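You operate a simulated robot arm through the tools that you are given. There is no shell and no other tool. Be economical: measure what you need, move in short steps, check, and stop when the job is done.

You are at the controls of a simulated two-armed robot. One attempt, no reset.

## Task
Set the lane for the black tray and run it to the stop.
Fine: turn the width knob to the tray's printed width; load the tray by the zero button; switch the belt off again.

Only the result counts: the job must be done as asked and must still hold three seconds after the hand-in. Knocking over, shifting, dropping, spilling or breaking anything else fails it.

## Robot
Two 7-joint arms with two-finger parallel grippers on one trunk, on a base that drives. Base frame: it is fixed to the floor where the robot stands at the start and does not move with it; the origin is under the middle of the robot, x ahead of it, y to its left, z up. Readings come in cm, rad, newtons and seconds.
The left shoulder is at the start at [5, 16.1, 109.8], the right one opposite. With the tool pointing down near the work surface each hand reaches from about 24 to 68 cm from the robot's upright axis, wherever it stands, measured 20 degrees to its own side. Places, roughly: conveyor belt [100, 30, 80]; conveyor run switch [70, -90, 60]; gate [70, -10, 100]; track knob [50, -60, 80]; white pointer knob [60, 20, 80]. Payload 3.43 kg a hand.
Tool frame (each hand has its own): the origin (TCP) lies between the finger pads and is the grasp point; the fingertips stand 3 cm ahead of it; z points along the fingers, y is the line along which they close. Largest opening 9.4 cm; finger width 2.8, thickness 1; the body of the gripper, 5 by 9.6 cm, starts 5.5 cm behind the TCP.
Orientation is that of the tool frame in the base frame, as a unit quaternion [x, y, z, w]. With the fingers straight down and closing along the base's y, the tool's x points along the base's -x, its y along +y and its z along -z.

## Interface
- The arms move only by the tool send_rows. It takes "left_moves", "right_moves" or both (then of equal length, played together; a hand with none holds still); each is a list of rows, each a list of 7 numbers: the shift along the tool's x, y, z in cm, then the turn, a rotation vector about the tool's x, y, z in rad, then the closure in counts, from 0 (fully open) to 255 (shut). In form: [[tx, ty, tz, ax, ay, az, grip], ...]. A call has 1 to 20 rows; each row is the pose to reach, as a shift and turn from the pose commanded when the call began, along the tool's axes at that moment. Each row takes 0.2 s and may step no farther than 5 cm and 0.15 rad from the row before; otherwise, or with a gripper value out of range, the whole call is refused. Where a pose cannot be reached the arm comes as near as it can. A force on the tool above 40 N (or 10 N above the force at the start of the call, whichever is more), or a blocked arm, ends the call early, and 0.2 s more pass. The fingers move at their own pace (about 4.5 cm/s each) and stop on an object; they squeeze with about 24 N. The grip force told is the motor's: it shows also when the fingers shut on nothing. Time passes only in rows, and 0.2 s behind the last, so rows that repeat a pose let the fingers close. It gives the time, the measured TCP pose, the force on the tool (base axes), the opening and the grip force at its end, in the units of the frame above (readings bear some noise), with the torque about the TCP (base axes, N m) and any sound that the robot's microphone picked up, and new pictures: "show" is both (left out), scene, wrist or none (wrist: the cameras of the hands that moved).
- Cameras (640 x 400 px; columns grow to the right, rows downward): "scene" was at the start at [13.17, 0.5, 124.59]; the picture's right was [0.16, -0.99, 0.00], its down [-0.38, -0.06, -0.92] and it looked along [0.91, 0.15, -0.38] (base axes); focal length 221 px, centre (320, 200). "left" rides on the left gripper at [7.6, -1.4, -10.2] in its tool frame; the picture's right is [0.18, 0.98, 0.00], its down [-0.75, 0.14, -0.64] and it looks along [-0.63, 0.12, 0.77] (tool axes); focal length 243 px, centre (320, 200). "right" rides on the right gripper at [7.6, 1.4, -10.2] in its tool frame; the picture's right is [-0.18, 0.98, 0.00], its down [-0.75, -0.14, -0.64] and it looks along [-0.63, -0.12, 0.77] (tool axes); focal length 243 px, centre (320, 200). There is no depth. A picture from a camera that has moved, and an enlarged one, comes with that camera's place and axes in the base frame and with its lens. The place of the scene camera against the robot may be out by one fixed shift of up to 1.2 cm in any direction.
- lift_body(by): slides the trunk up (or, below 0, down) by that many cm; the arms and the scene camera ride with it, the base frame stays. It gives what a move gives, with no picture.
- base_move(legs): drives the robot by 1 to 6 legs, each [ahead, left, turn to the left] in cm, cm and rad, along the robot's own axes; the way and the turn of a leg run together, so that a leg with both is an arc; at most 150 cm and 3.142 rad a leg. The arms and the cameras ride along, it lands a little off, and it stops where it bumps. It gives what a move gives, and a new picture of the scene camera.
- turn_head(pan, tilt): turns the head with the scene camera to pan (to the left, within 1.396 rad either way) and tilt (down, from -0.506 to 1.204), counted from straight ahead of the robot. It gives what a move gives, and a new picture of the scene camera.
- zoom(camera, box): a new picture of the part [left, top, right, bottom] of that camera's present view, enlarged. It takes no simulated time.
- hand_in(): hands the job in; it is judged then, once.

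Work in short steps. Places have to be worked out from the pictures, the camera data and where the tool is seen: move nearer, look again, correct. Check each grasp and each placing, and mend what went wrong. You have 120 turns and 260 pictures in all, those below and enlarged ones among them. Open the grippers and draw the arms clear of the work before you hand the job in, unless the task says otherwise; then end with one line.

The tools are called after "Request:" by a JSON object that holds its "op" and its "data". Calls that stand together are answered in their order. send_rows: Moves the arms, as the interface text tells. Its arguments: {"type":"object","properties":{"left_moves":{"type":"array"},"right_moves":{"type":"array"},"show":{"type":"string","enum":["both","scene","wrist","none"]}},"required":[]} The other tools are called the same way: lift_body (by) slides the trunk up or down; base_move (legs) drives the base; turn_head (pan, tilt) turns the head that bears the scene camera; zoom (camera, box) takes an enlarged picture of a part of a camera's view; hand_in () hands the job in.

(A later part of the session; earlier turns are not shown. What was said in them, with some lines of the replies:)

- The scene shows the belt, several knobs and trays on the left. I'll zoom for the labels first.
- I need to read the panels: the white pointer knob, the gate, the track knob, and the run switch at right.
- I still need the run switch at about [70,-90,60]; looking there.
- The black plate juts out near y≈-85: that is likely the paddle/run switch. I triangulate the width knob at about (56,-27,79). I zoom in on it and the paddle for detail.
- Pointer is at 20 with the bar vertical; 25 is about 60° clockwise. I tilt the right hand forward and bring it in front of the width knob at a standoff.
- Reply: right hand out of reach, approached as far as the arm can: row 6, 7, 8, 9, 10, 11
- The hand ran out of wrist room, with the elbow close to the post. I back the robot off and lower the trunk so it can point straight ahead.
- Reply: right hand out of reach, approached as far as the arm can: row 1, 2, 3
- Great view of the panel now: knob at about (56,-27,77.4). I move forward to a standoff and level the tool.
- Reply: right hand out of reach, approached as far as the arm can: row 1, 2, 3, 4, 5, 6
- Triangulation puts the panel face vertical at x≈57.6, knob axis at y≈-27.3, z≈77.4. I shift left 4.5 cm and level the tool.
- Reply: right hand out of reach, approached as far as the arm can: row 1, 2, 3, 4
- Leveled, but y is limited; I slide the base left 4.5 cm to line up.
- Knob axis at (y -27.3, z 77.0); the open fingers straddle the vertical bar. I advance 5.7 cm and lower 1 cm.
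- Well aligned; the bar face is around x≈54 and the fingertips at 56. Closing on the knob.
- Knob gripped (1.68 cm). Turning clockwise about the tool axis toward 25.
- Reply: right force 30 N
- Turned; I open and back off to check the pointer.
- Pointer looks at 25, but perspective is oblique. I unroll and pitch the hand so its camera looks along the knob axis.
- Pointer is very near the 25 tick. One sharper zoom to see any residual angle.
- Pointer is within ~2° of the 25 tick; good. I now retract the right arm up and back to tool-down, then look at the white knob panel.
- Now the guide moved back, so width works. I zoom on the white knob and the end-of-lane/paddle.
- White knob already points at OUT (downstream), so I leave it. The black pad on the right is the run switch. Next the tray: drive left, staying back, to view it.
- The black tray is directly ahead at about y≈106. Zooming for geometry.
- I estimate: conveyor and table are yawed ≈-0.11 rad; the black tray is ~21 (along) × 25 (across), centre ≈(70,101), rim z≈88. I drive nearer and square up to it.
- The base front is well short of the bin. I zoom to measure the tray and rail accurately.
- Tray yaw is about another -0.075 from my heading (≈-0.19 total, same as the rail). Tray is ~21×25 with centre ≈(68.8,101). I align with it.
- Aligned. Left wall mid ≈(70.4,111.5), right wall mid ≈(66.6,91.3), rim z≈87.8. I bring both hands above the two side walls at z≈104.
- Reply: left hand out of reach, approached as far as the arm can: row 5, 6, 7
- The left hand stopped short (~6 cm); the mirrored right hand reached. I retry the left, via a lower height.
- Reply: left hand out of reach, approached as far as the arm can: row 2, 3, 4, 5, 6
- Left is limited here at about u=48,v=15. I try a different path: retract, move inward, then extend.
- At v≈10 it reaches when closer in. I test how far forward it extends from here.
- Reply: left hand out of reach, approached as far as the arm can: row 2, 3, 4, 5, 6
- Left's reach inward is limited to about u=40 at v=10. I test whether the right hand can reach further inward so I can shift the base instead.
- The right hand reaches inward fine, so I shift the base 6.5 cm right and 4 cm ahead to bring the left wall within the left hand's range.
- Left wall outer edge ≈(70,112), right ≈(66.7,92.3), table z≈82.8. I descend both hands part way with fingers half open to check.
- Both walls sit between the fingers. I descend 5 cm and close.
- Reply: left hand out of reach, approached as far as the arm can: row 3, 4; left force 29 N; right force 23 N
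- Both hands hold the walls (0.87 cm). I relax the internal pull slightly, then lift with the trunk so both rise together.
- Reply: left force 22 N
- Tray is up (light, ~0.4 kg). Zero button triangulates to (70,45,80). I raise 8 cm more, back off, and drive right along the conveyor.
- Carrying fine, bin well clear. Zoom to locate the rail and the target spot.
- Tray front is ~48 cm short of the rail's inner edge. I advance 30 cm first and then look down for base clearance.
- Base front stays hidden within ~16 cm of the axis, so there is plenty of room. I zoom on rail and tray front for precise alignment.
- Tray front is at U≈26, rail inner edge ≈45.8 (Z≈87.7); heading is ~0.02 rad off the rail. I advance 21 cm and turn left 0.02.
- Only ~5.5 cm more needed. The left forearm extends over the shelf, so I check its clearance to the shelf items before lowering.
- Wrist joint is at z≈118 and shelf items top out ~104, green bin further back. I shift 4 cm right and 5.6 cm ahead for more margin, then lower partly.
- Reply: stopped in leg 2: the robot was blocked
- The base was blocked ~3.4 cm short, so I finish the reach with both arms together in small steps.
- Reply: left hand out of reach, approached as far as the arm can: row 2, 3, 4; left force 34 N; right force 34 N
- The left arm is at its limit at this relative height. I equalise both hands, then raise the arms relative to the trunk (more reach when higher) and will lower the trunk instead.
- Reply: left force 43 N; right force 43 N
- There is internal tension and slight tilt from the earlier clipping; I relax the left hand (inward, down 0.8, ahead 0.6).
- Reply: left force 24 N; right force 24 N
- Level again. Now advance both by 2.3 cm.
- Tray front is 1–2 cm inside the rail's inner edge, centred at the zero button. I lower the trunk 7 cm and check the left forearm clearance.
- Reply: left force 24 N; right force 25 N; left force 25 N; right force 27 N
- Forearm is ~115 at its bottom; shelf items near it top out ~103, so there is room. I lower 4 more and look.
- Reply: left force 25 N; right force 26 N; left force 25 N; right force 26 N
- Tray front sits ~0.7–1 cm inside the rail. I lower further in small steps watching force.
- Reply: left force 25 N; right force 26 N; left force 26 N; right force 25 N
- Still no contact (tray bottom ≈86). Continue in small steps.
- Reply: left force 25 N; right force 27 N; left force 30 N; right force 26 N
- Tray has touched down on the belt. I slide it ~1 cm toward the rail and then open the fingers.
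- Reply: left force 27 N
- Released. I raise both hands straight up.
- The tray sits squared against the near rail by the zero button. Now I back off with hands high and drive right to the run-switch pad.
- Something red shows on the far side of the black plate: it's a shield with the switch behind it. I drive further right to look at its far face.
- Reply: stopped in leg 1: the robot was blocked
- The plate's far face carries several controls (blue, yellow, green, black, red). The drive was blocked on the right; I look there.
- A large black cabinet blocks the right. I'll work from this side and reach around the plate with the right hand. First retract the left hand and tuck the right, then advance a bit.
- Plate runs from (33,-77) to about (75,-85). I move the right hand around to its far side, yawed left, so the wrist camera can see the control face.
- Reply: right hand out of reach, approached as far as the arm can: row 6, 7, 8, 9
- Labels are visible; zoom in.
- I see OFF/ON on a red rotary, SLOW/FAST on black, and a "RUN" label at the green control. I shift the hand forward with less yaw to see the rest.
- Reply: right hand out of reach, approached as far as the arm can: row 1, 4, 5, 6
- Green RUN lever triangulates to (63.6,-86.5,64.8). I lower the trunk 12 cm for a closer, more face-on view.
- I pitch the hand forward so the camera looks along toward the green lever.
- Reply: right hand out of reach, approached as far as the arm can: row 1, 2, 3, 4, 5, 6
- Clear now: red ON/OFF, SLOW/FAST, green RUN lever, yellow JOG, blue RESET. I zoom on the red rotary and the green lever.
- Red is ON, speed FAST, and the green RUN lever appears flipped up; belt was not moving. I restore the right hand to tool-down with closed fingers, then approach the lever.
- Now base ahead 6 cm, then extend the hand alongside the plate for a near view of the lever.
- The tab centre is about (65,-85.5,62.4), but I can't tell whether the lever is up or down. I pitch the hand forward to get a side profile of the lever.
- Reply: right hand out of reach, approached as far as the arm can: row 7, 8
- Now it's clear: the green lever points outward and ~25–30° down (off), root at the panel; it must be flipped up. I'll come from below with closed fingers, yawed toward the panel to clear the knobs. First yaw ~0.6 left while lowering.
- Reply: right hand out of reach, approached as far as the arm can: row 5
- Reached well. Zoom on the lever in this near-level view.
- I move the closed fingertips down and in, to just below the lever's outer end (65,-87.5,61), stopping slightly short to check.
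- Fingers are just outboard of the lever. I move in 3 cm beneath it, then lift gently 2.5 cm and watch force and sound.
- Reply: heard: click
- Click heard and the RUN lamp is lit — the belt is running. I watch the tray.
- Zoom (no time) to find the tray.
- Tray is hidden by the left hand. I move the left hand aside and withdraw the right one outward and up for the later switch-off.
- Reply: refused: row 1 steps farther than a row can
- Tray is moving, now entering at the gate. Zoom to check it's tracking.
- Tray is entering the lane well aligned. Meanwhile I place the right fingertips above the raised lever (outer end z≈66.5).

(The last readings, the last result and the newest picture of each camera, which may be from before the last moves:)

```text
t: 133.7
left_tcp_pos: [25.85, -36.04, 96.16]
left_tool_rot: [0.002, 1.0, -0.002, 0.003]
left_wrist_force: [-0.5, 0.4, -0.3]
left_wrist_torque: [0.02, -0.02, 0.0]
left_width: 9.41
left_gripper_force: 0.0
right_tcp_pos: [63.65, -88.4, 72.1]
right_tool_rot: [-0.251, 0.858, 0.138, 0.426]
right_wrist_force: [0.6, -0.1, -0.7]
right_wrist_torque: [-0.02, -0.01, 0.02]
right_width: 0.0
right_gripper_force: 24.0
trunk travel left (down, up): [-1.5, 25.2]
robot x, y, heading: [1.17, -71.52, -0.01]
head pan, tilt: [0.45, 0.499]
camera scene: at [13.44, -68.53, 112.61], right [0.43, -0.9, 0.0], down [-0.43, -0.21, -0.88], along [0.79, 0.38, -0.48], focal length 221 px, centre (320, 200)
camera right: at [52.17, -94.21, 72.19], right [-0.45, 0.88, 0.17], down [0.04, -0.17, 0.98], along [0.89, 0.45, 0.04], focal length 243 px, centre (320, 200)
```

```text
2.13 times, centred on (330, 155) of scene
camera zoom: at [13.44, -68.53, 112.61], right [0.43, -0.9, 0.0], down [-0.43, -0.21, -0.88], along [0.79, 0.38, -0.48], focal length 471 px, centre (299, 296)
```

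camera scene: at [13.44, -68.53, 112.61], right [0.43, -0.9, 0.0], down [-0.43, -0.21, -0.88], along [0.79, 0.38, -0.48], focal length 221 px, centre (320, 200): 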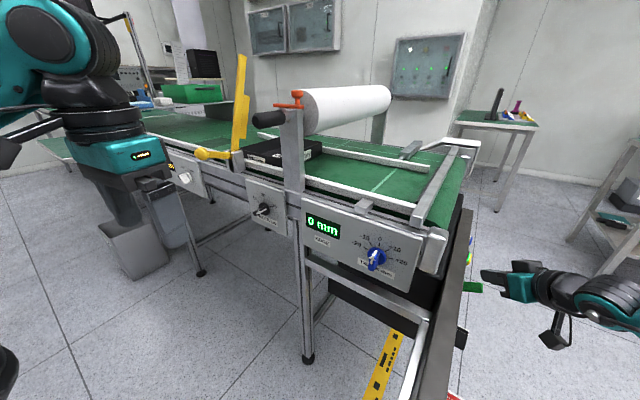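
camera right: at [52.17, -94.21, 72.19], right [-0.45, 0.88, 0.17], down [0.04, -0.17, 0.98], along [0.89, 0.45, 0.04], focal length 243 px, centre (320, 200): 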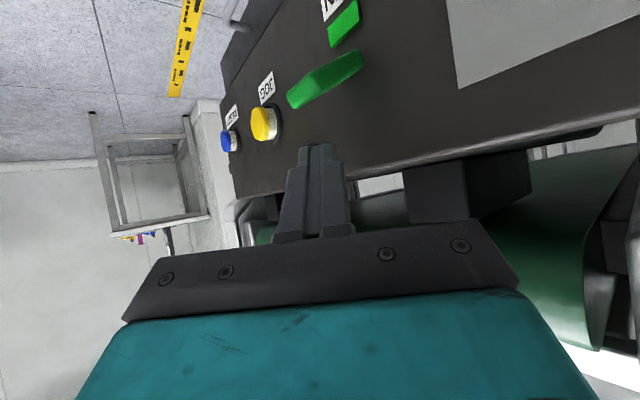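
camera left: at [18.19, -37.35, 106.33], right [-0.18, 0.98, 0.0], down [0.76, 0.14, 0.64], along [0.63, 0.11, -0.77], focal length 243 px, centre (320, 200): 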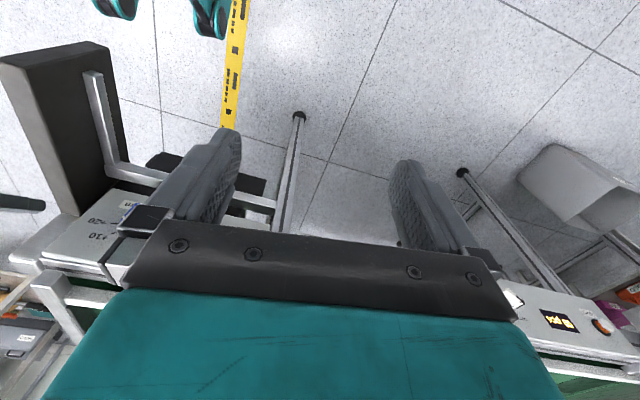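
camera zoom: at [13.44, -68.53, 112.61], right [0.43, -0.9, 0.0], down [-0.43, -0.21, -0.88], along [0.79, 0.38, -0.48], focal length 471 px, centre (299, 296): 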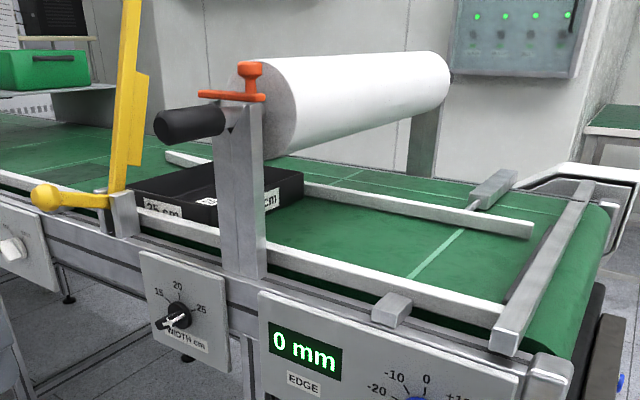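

Tray fits the lane snugly and is passing under the roll. I hold and wait ~2.4 s more.

Request:
{"op": "send_rows", "data": {"right_moves": [[0, 0, 0, 0, 0, 0, 255], [0, 0, 0, 0, 0, 0, 255], [0, 0, 0, 0, 0, 0, 255], [0, 0, 0, 0, 0, 0, 255], [0, 0, 0, 0, 0, 0, 255], [0, 0, 0, 0, 0, 0, 255], [0, 0, 0, 0, 0, 0, 255], [0, 0, 0, 0, 0, 0, 255], [0, 0, 0, 0, 0, 0, 255], [0, 0, 0, 0, 0, 0, 255], [0, 0, 0, 0, 0, 0, 255], [0, 0, 0, 0, 0, 0, 255]], "show": "none"}}

Request:
{"op": "zoom", "data": {"camera": "scene", "box": [180, 90, 480, 220]}}

```text
t: 136.3
left_tcp_pos: [25.83, -35.99, 96.27]
left_tool_rot: [0.003, 1.0, -0.001, 0.003]
left_wrist_force: [-0.4, -0.5, 0.1]
left_wrist_torque: [0.03, -0.02, -0.03]
left_width: 9.39
left_gripper_force: 0.0
right_tcp_pos: [63.78, -88.39, 72.12]
right_tool_rot: [-0.253, 0.858, 0.139, 0.426]
right_wrist_force: [0.8, 0.4, -0.5]
right_wrist_torque: [0.02, -0.04, 0.0]
right_width: 0.0
right_gripper_force: 24.4
trunk travel left (down, up): [-1.5, 25.2]
robot x, y, heading: [1.1, -71.22, -0.005]
head pan, tilt: [0.45, 0.499]
```

```text
2.13 times, centred on (330, 155) of scene
camera zoom: at [13.44, -68.54, 112.61], right [0.43, -0.9, 0.0], down [-0.43, -0.21, -0.88], along [0.79, 0.38, -0.48], focal length 471 px, centre (299, 296)
```

zoom: 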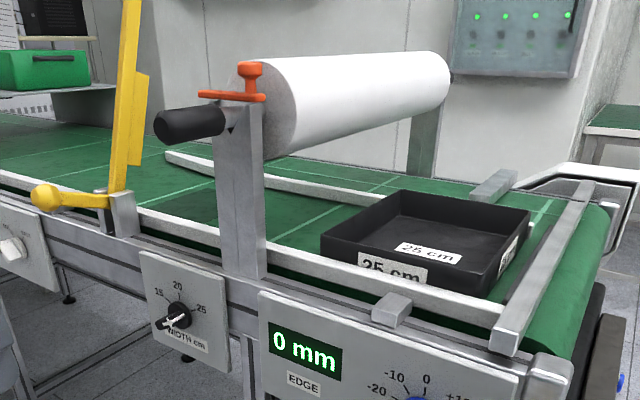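

Nearly at the stop bar (≈4–5 cm to go). Wait ~1.2 s more.

Request:
{"op": "send_rows", "data": {"right_moves": [[0, 0, 0, 0, 0, 0, 255], [0, 0, 0, 0, 0, 0, 255], [0, 0, 0, 0, 0, 0, 255], [0, 0, 0, 0, 0, 0, 255], [0, 0, 0, 0, 0, 0, 255]], "show": "none"}}

Request:
{"op": "zoom", "data": {"camera": "scene", "box": [280, 130, 480, 220]}}

```text
t: 137.5
left_tcp_pos: [25.88, -36.01, 96.14]
left_tool_rot: [0.003, 1.0, -0.002, 0.003]
left_wrist_force: [-0.5, 0.2, 0.0]
left_wrist_torque: [-0.03, -0.01, 0.02]
left_width: 9.42
left_gripper_force: 0.0
right_tcp_pos: [63.63, -88.44, 72.15]
right_tool_rot: [-0.253, 0.858, 0.139, 0.426]
right_wrist_force: [-0.2, -0.4, -0.4]
right_wrist_torque: [-0.01, -0.01, -0.01]
right_width: 0.01
right_gripper_force: 24.0
trunk travel left (down, up): [-1.5, 25.2]
robot x, y, heading: [1.44, -71.32, -0.008]
head pan, tilt: [0.45, 0.499]
```

```text
3.20 times, centred on (380, 175) of scene
camera zoom: at [13.44, -68.54, 112.61], right [0.43, -0.9, 0.0], down [-0.43, -0.21, -0.88], along [0.79, 0.38, -0.48], focal length 707 px, centre (128, 280)
```

zoom: 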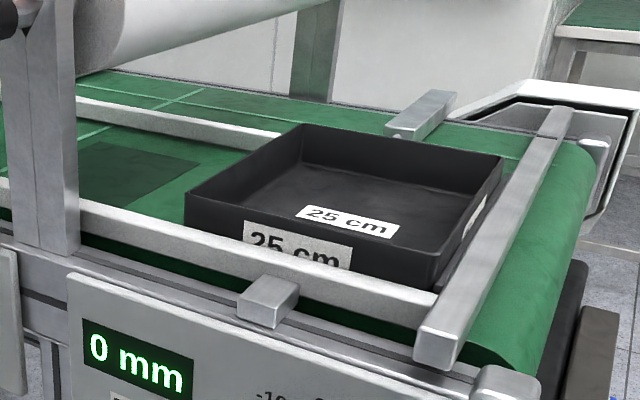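

Tray is at the stop. I press the lever down (7.5 cm stroke in small steps).

Request:
{"op": "send_rows", "data": {"right_moves": [[1.6, 0, 1.2, 0, 0, 0, 255], [2.8, 0, 2.1, 0, 0, 0, 255], [4, 0, 3, 0, 0, 0, 255], [5, 0, 3.75, 0, 0, 0, 255], [6, 0, 4.5, 0, 0, 0, 255]], "show": "both"}}

Request:
{"op": "zoom", "data": {"camera": "scene", "box": [280, 130, 480, 220]}}

```text
t: 138.7
left_tcp_pos: [25.65, -36.07, 96.34]
left_tool_rot: [0.005, 1.0, -0.003, 0.004]
left_wrist_force: [0.9, 0.5, -0.2]
left_wrist_torque: [-0.02, 0.0, 0.02]
left_width: 9.41
left_gripper_force: 0.0
right_tcp_pos: [63.55, -88.18, 65.33]
right_tool_rot: [-0.253, 0.854, 0.14, 0.432]
right_wrist_force: [-18.2, -7.3, 27.5]
right_wrist_torque: [0.26, 0.26, 0.23]
right_width: 0.01
right_gripper_force: 24.5
trunk travel left (down, up): [-1.5, 25.2]
robot x, y, heading: [1.11, -71.45, -0.006]
head pan, tilt: [0.45, 0.499]
heard: click
camera scene: at [13.1, -68.53, 112.72], right [0.43, -0.9, 0.0], down [-0.43, -0.21, -0.88], along [0.8, 0.38, -0.48], focal length 221 px, centre (320, 200)
camera right: at [52.13, -94.06, 65.23], right [-0.45, 0.88, 0.17], down [0.03, -0.18, 0.98], along [0.89, 0.45, 0.06], focal length 243 px, centre (320, 200)
```

scene: 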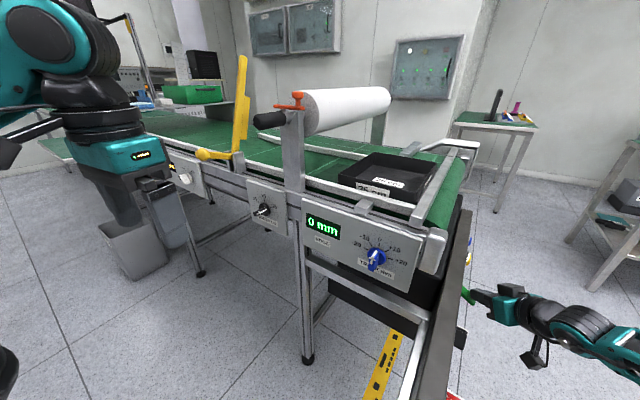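
right: 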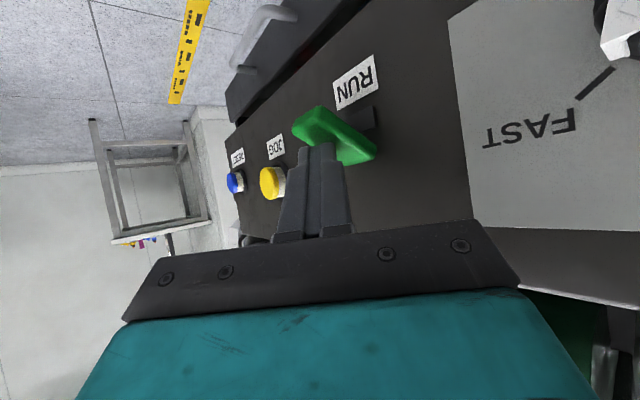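

```text
3.20 times, centred on (380, 175) of scene
camera zoom: at [13.1, -68.53, 112.72], right [0.43, -0.9, 0.0], down [-0.43, -0.21, -0.88], along [0.8, 0.38, -0.48], focal length 707 px, centre (128, 280)
```

zoom: 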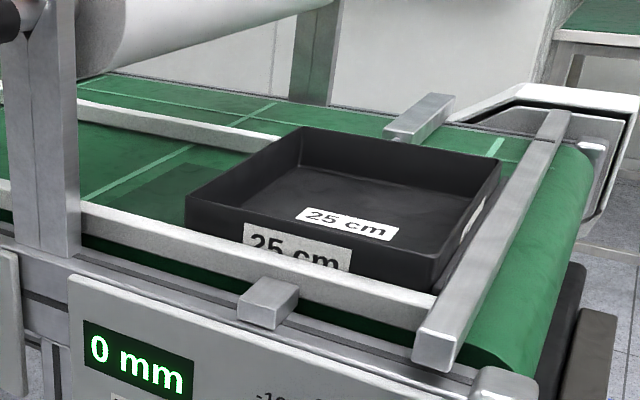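

Click heard, RUN lamp is off, lever down, tray resting at the stop. I withdraw the right hand up and outward.

Request:
{"op": "send_rows", "data": {"right_moves": [[-1.6, 0, -1.2, 0, 0, 0, 255], [-3.2, 0, -2.4, 0, 0, 0, 255], [-4.8, -1.5, -5, 0, 0, 0, 255], [-6, -3, -8.5, 0, 0, 0, 200], [-8, -4, -12, 0, 0, 0, 0], [-11, -4, -15, 0, 0, 0, 0]]}}

Request:
{"op": "zoom", "data": {"camera": "right", "box": [240, 40, 480, 200]}}

Request:
{"op": "zoom", "data": {"camera": "scene", "box": [180, 90, 480, 290]}}

```text
t: 140.1
left_tcp_pos: [25.8, -36.07, 96.18]
left_tool_rot: [0.004, 1.0, -0.002, 0.002]
left_wrist_force: [-0.5, 0.1, 0.2]
left_wrist_torque: [0.01, -0.03, -0.03]
left_width: 9.41
left_gripper_force: 0.1
right_tcp_pos: [62.26, -94.34, 81.78]
right_tool_rot: [-0.232, 0.862, 0.117, 0.435]
right_wrist_force: [-0.4, -0.6, -0.7]
right_wrist_torque: [0.02, 0.01, 0.0]
right_width: 6.71
right_gripper_force: 0.1
right hand out of reach, approached as far as the arm can: row 5, 6
trunk travel left (down, up): [-1.5, 25.2]
robot x, y, heading: [1.26, -71.65, -0.009]
head pan, tilt: [0.45, 0.499]
camera scene: at [13.32, -68.53, 112.63], right [0.43, -0.9, 0.0], down [-0.43, -0.21, -0.88], along [0.79, 0.38, -0.48], focal length 221 px, centre (320, 200)
camera right: at [50.45, -99.5, 81.71], right [-0.4, 0.9, 0.15], down [0.01, -0.16, 0.99], along [0.92, 0.4, 0.05], focal length 243 px, centre (320, 200)
```

scene: 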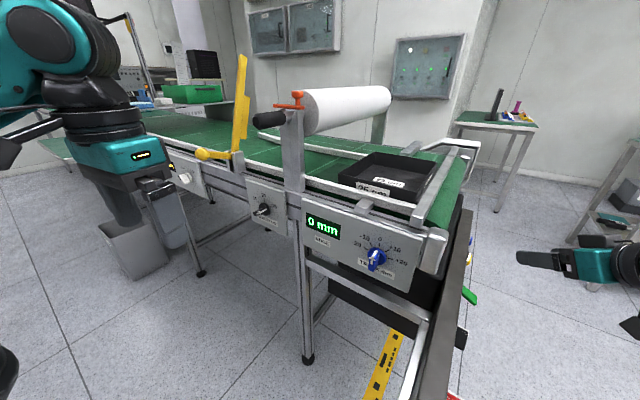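
right: 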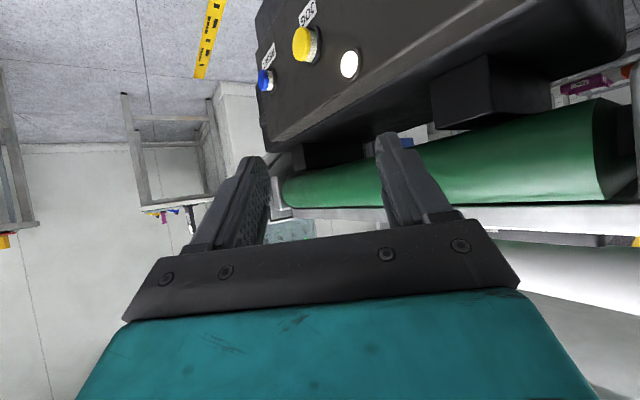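

```text
2.50 times, centred on (360, 120) of right
camera zoom: at [50.45, -99.5, 81.71], right [-0.4, 0.9, 0.15], down [0.01, -0.16, 0.99], along [0.92, 0.4, 0.05], focal length 606 px, centre (220, 400)
```

zoom: 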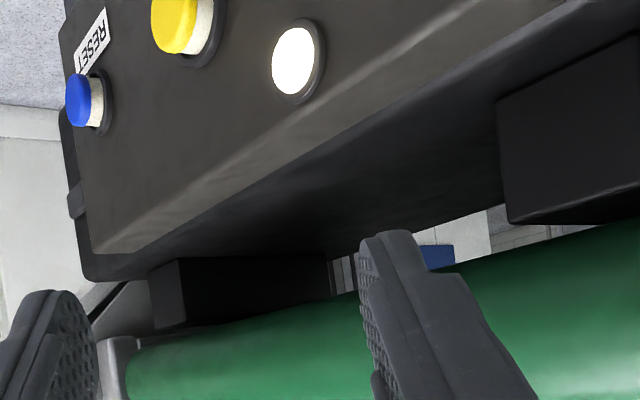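

```text
2.00 times, centred on (330, 190) of scene
camera zoom: at [13.32, -68.53, 112.63], right [0.43, -0.9, 0.0], down [-0.43, -0.21, -0.88], along [0.79, 0.38, -0.48], focal length 442 px, centre (300, 220)
```

zoom: 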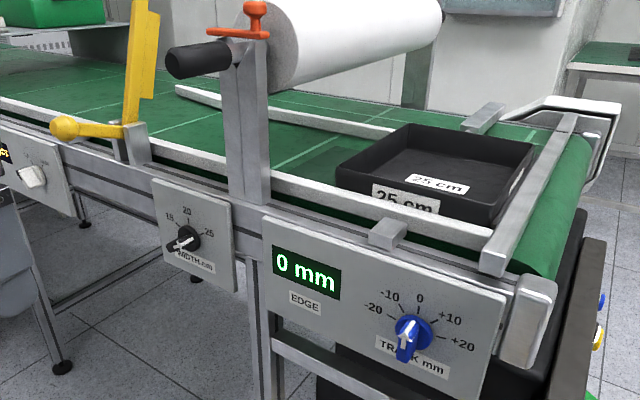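

Now I raise the trunk to bring both hands clear and confirm that the belt is still and the tray is at the stop.

Request:
{"op": "lift_body", "data": {"by": 12}}

Request:
{"op": "base_move", "data": {"legs": [[-6, 0, 0]]}}

Request:
{"op": "zoom", "data": {"camera": "scene", "box": [180, 90, 480, 290]}}

Request:
{"op": "turn_head", "data": {"pan": 0.2, "tilt": 0.6}}

Request:
{"op": "zoom", "data": {"camera": "scene", "box": [160, 90, 420, 290]}}

```text
t: 141.6
left_tcp_pos: [25.87, -36.05, 108.28]
left_tool_rot: [0.004, 1.0, -0.002, 0.002]
left_wrist_force: [1.2, -0.5, -0.7]
left_wrist_torque: [-0.01, 0.0, 0.0]
left_width: 9.41
left_gripper_force: 0.0
right_tcp_pos: [62.21, -94.27, 93.67]
right_tool_rot: [-0.232, 0.863, 0.117, 0.434]
right_wrist_force: [0.4, 0.3, -0.3]
right_wrist_torque: [0.0, 0.04, 0.0]
right_width: 9.39
right_gripper_force: 0.0
trunk travel left (down, up): [-13.5, 13.2]
robot x, y, heading: [1.29, -71.66, -0.006]
head pan, tilt: [0.45, 0.499]
```

```text
t: 142.6
left_tcp_pos: [19.98, -35.9, 108.29]
left_tool_rot: [0.003, 1.0, -0.001, 0.003]
left_wrist_force: [0.6, 0.9, 0.4]
left_wrist_torque: [-0.01, -0.04, -0.02]
left_width: 9.43
left_gripper_force: 0.1
right_tcp_pos: [56.36, -94.19, 93.83]
right_tool_rot: [-0.232, 0.862, 0.117, 0.436]
right_wrist_force: [-0.8, 0.3, 0.2]
right_wrist_torque: [0.0, -0.04, 0.01]
right_width: 9.39
right_gripper_force: 0.1
trunk travel left (down, up): [-13.5, 13.2]
robot x, y, heading: [-5.05, -71.49, -0.008]
head pan, tilt: [0.45, 0.499]
camera scene: at [7.44, -68.5, 124.62], right [0.43, -0.9, 0.0], down [-0.43, -0.21, -0.88], along [0.79, 0.38, -0.48], focal length 221 px, centre (320, 200)
```

scene: 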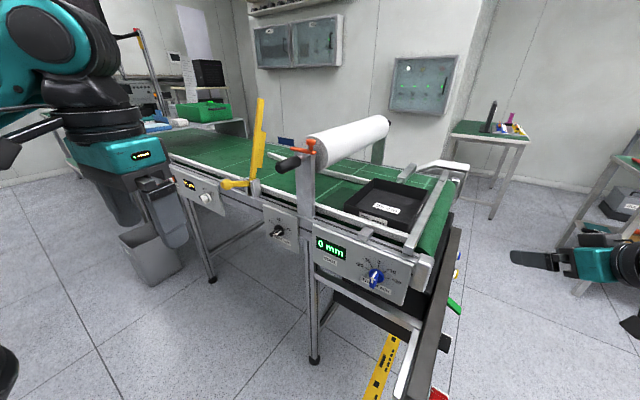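

```text
2.00 times, centred on (330, 190) of scene
camera zoom: at [7.44, -68.5, 124.62], right [0.43, -0.9, 0.0], down [-0.43, -0.21, -0.88], along [0.79, 0.38, -0.48], focal length 442 px, centre (300, 220)
```

zoom: 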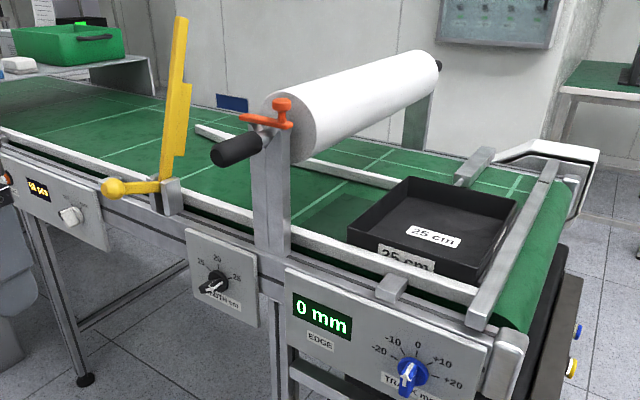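

```text
t: 143.3
left_tcp_pos: [19.96, -36.0, 108.13]
left_tool_rot: [0.004, 1.0, -0.001, 0.002]
left_wrist_force: [0.1, 0.2, 0.7]
left_wrist_torque: [0.0, 0.0, 0.01]
left_width: 9.38
left_gripper_force: 0.2
right_tcp_pos: [56.28, -94.23, 93.7]
right_tool_rot: [-0.232, 0.863, 0.117, 0.434]
right_wrist_force: [-0.6, 0.1, 0.4]
right_wrist_torque: [0.0, -0.01, 0.02]
right_width: 9.41
right_gripper_force: 0.0
trunk travel left (down, up): [-13.5, 13.2]
robot x, y, heading: [-4.68, -71.75, -0.007]
head pan, tilt: [0.201, 0.6]
camera scene: at [7.96, -70.69, 123.7], right [0.19, -0.98, 0.0], down [-0.55, -0.11, -0.83], along [0.81, 0.16, -0.56], focal length 221 px, centre (320, 200)
```

scene: 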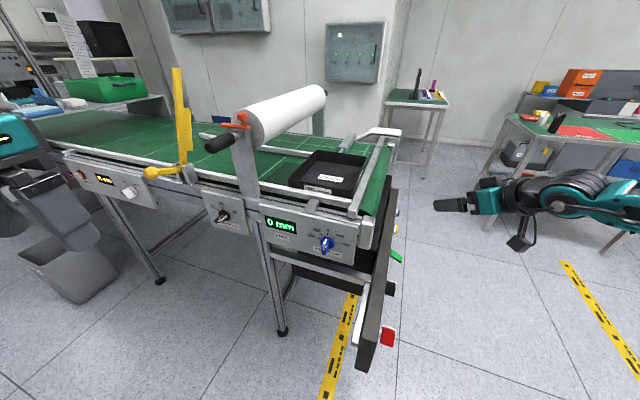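

```text
2.00 times, centred on (290, 190) of scene
camera zoom: at [7.96, -70.69, 123.7], right [0.19, -0.98, 0.0], down [-0.55, -0.11, -0.83], along [0.81, 0.16, -0.56], focal length 442 px, centre (380, 220)
```

zoom: 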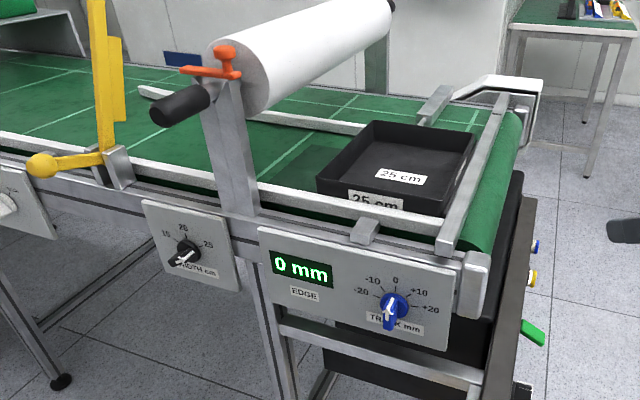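

Everything holds: the tray is against the stop inside the 25 cm lane, the belt is off, the knob is at 25, and both grippers are open and clear. Handing in.

Request:
{"op": "hand_in", "data": {}}

```text
The job is handed in.
```

I set the width knob to 25 cm, loaded the black tray by the zero button, ran it to the stop and switched the belt off. The job is handed in.
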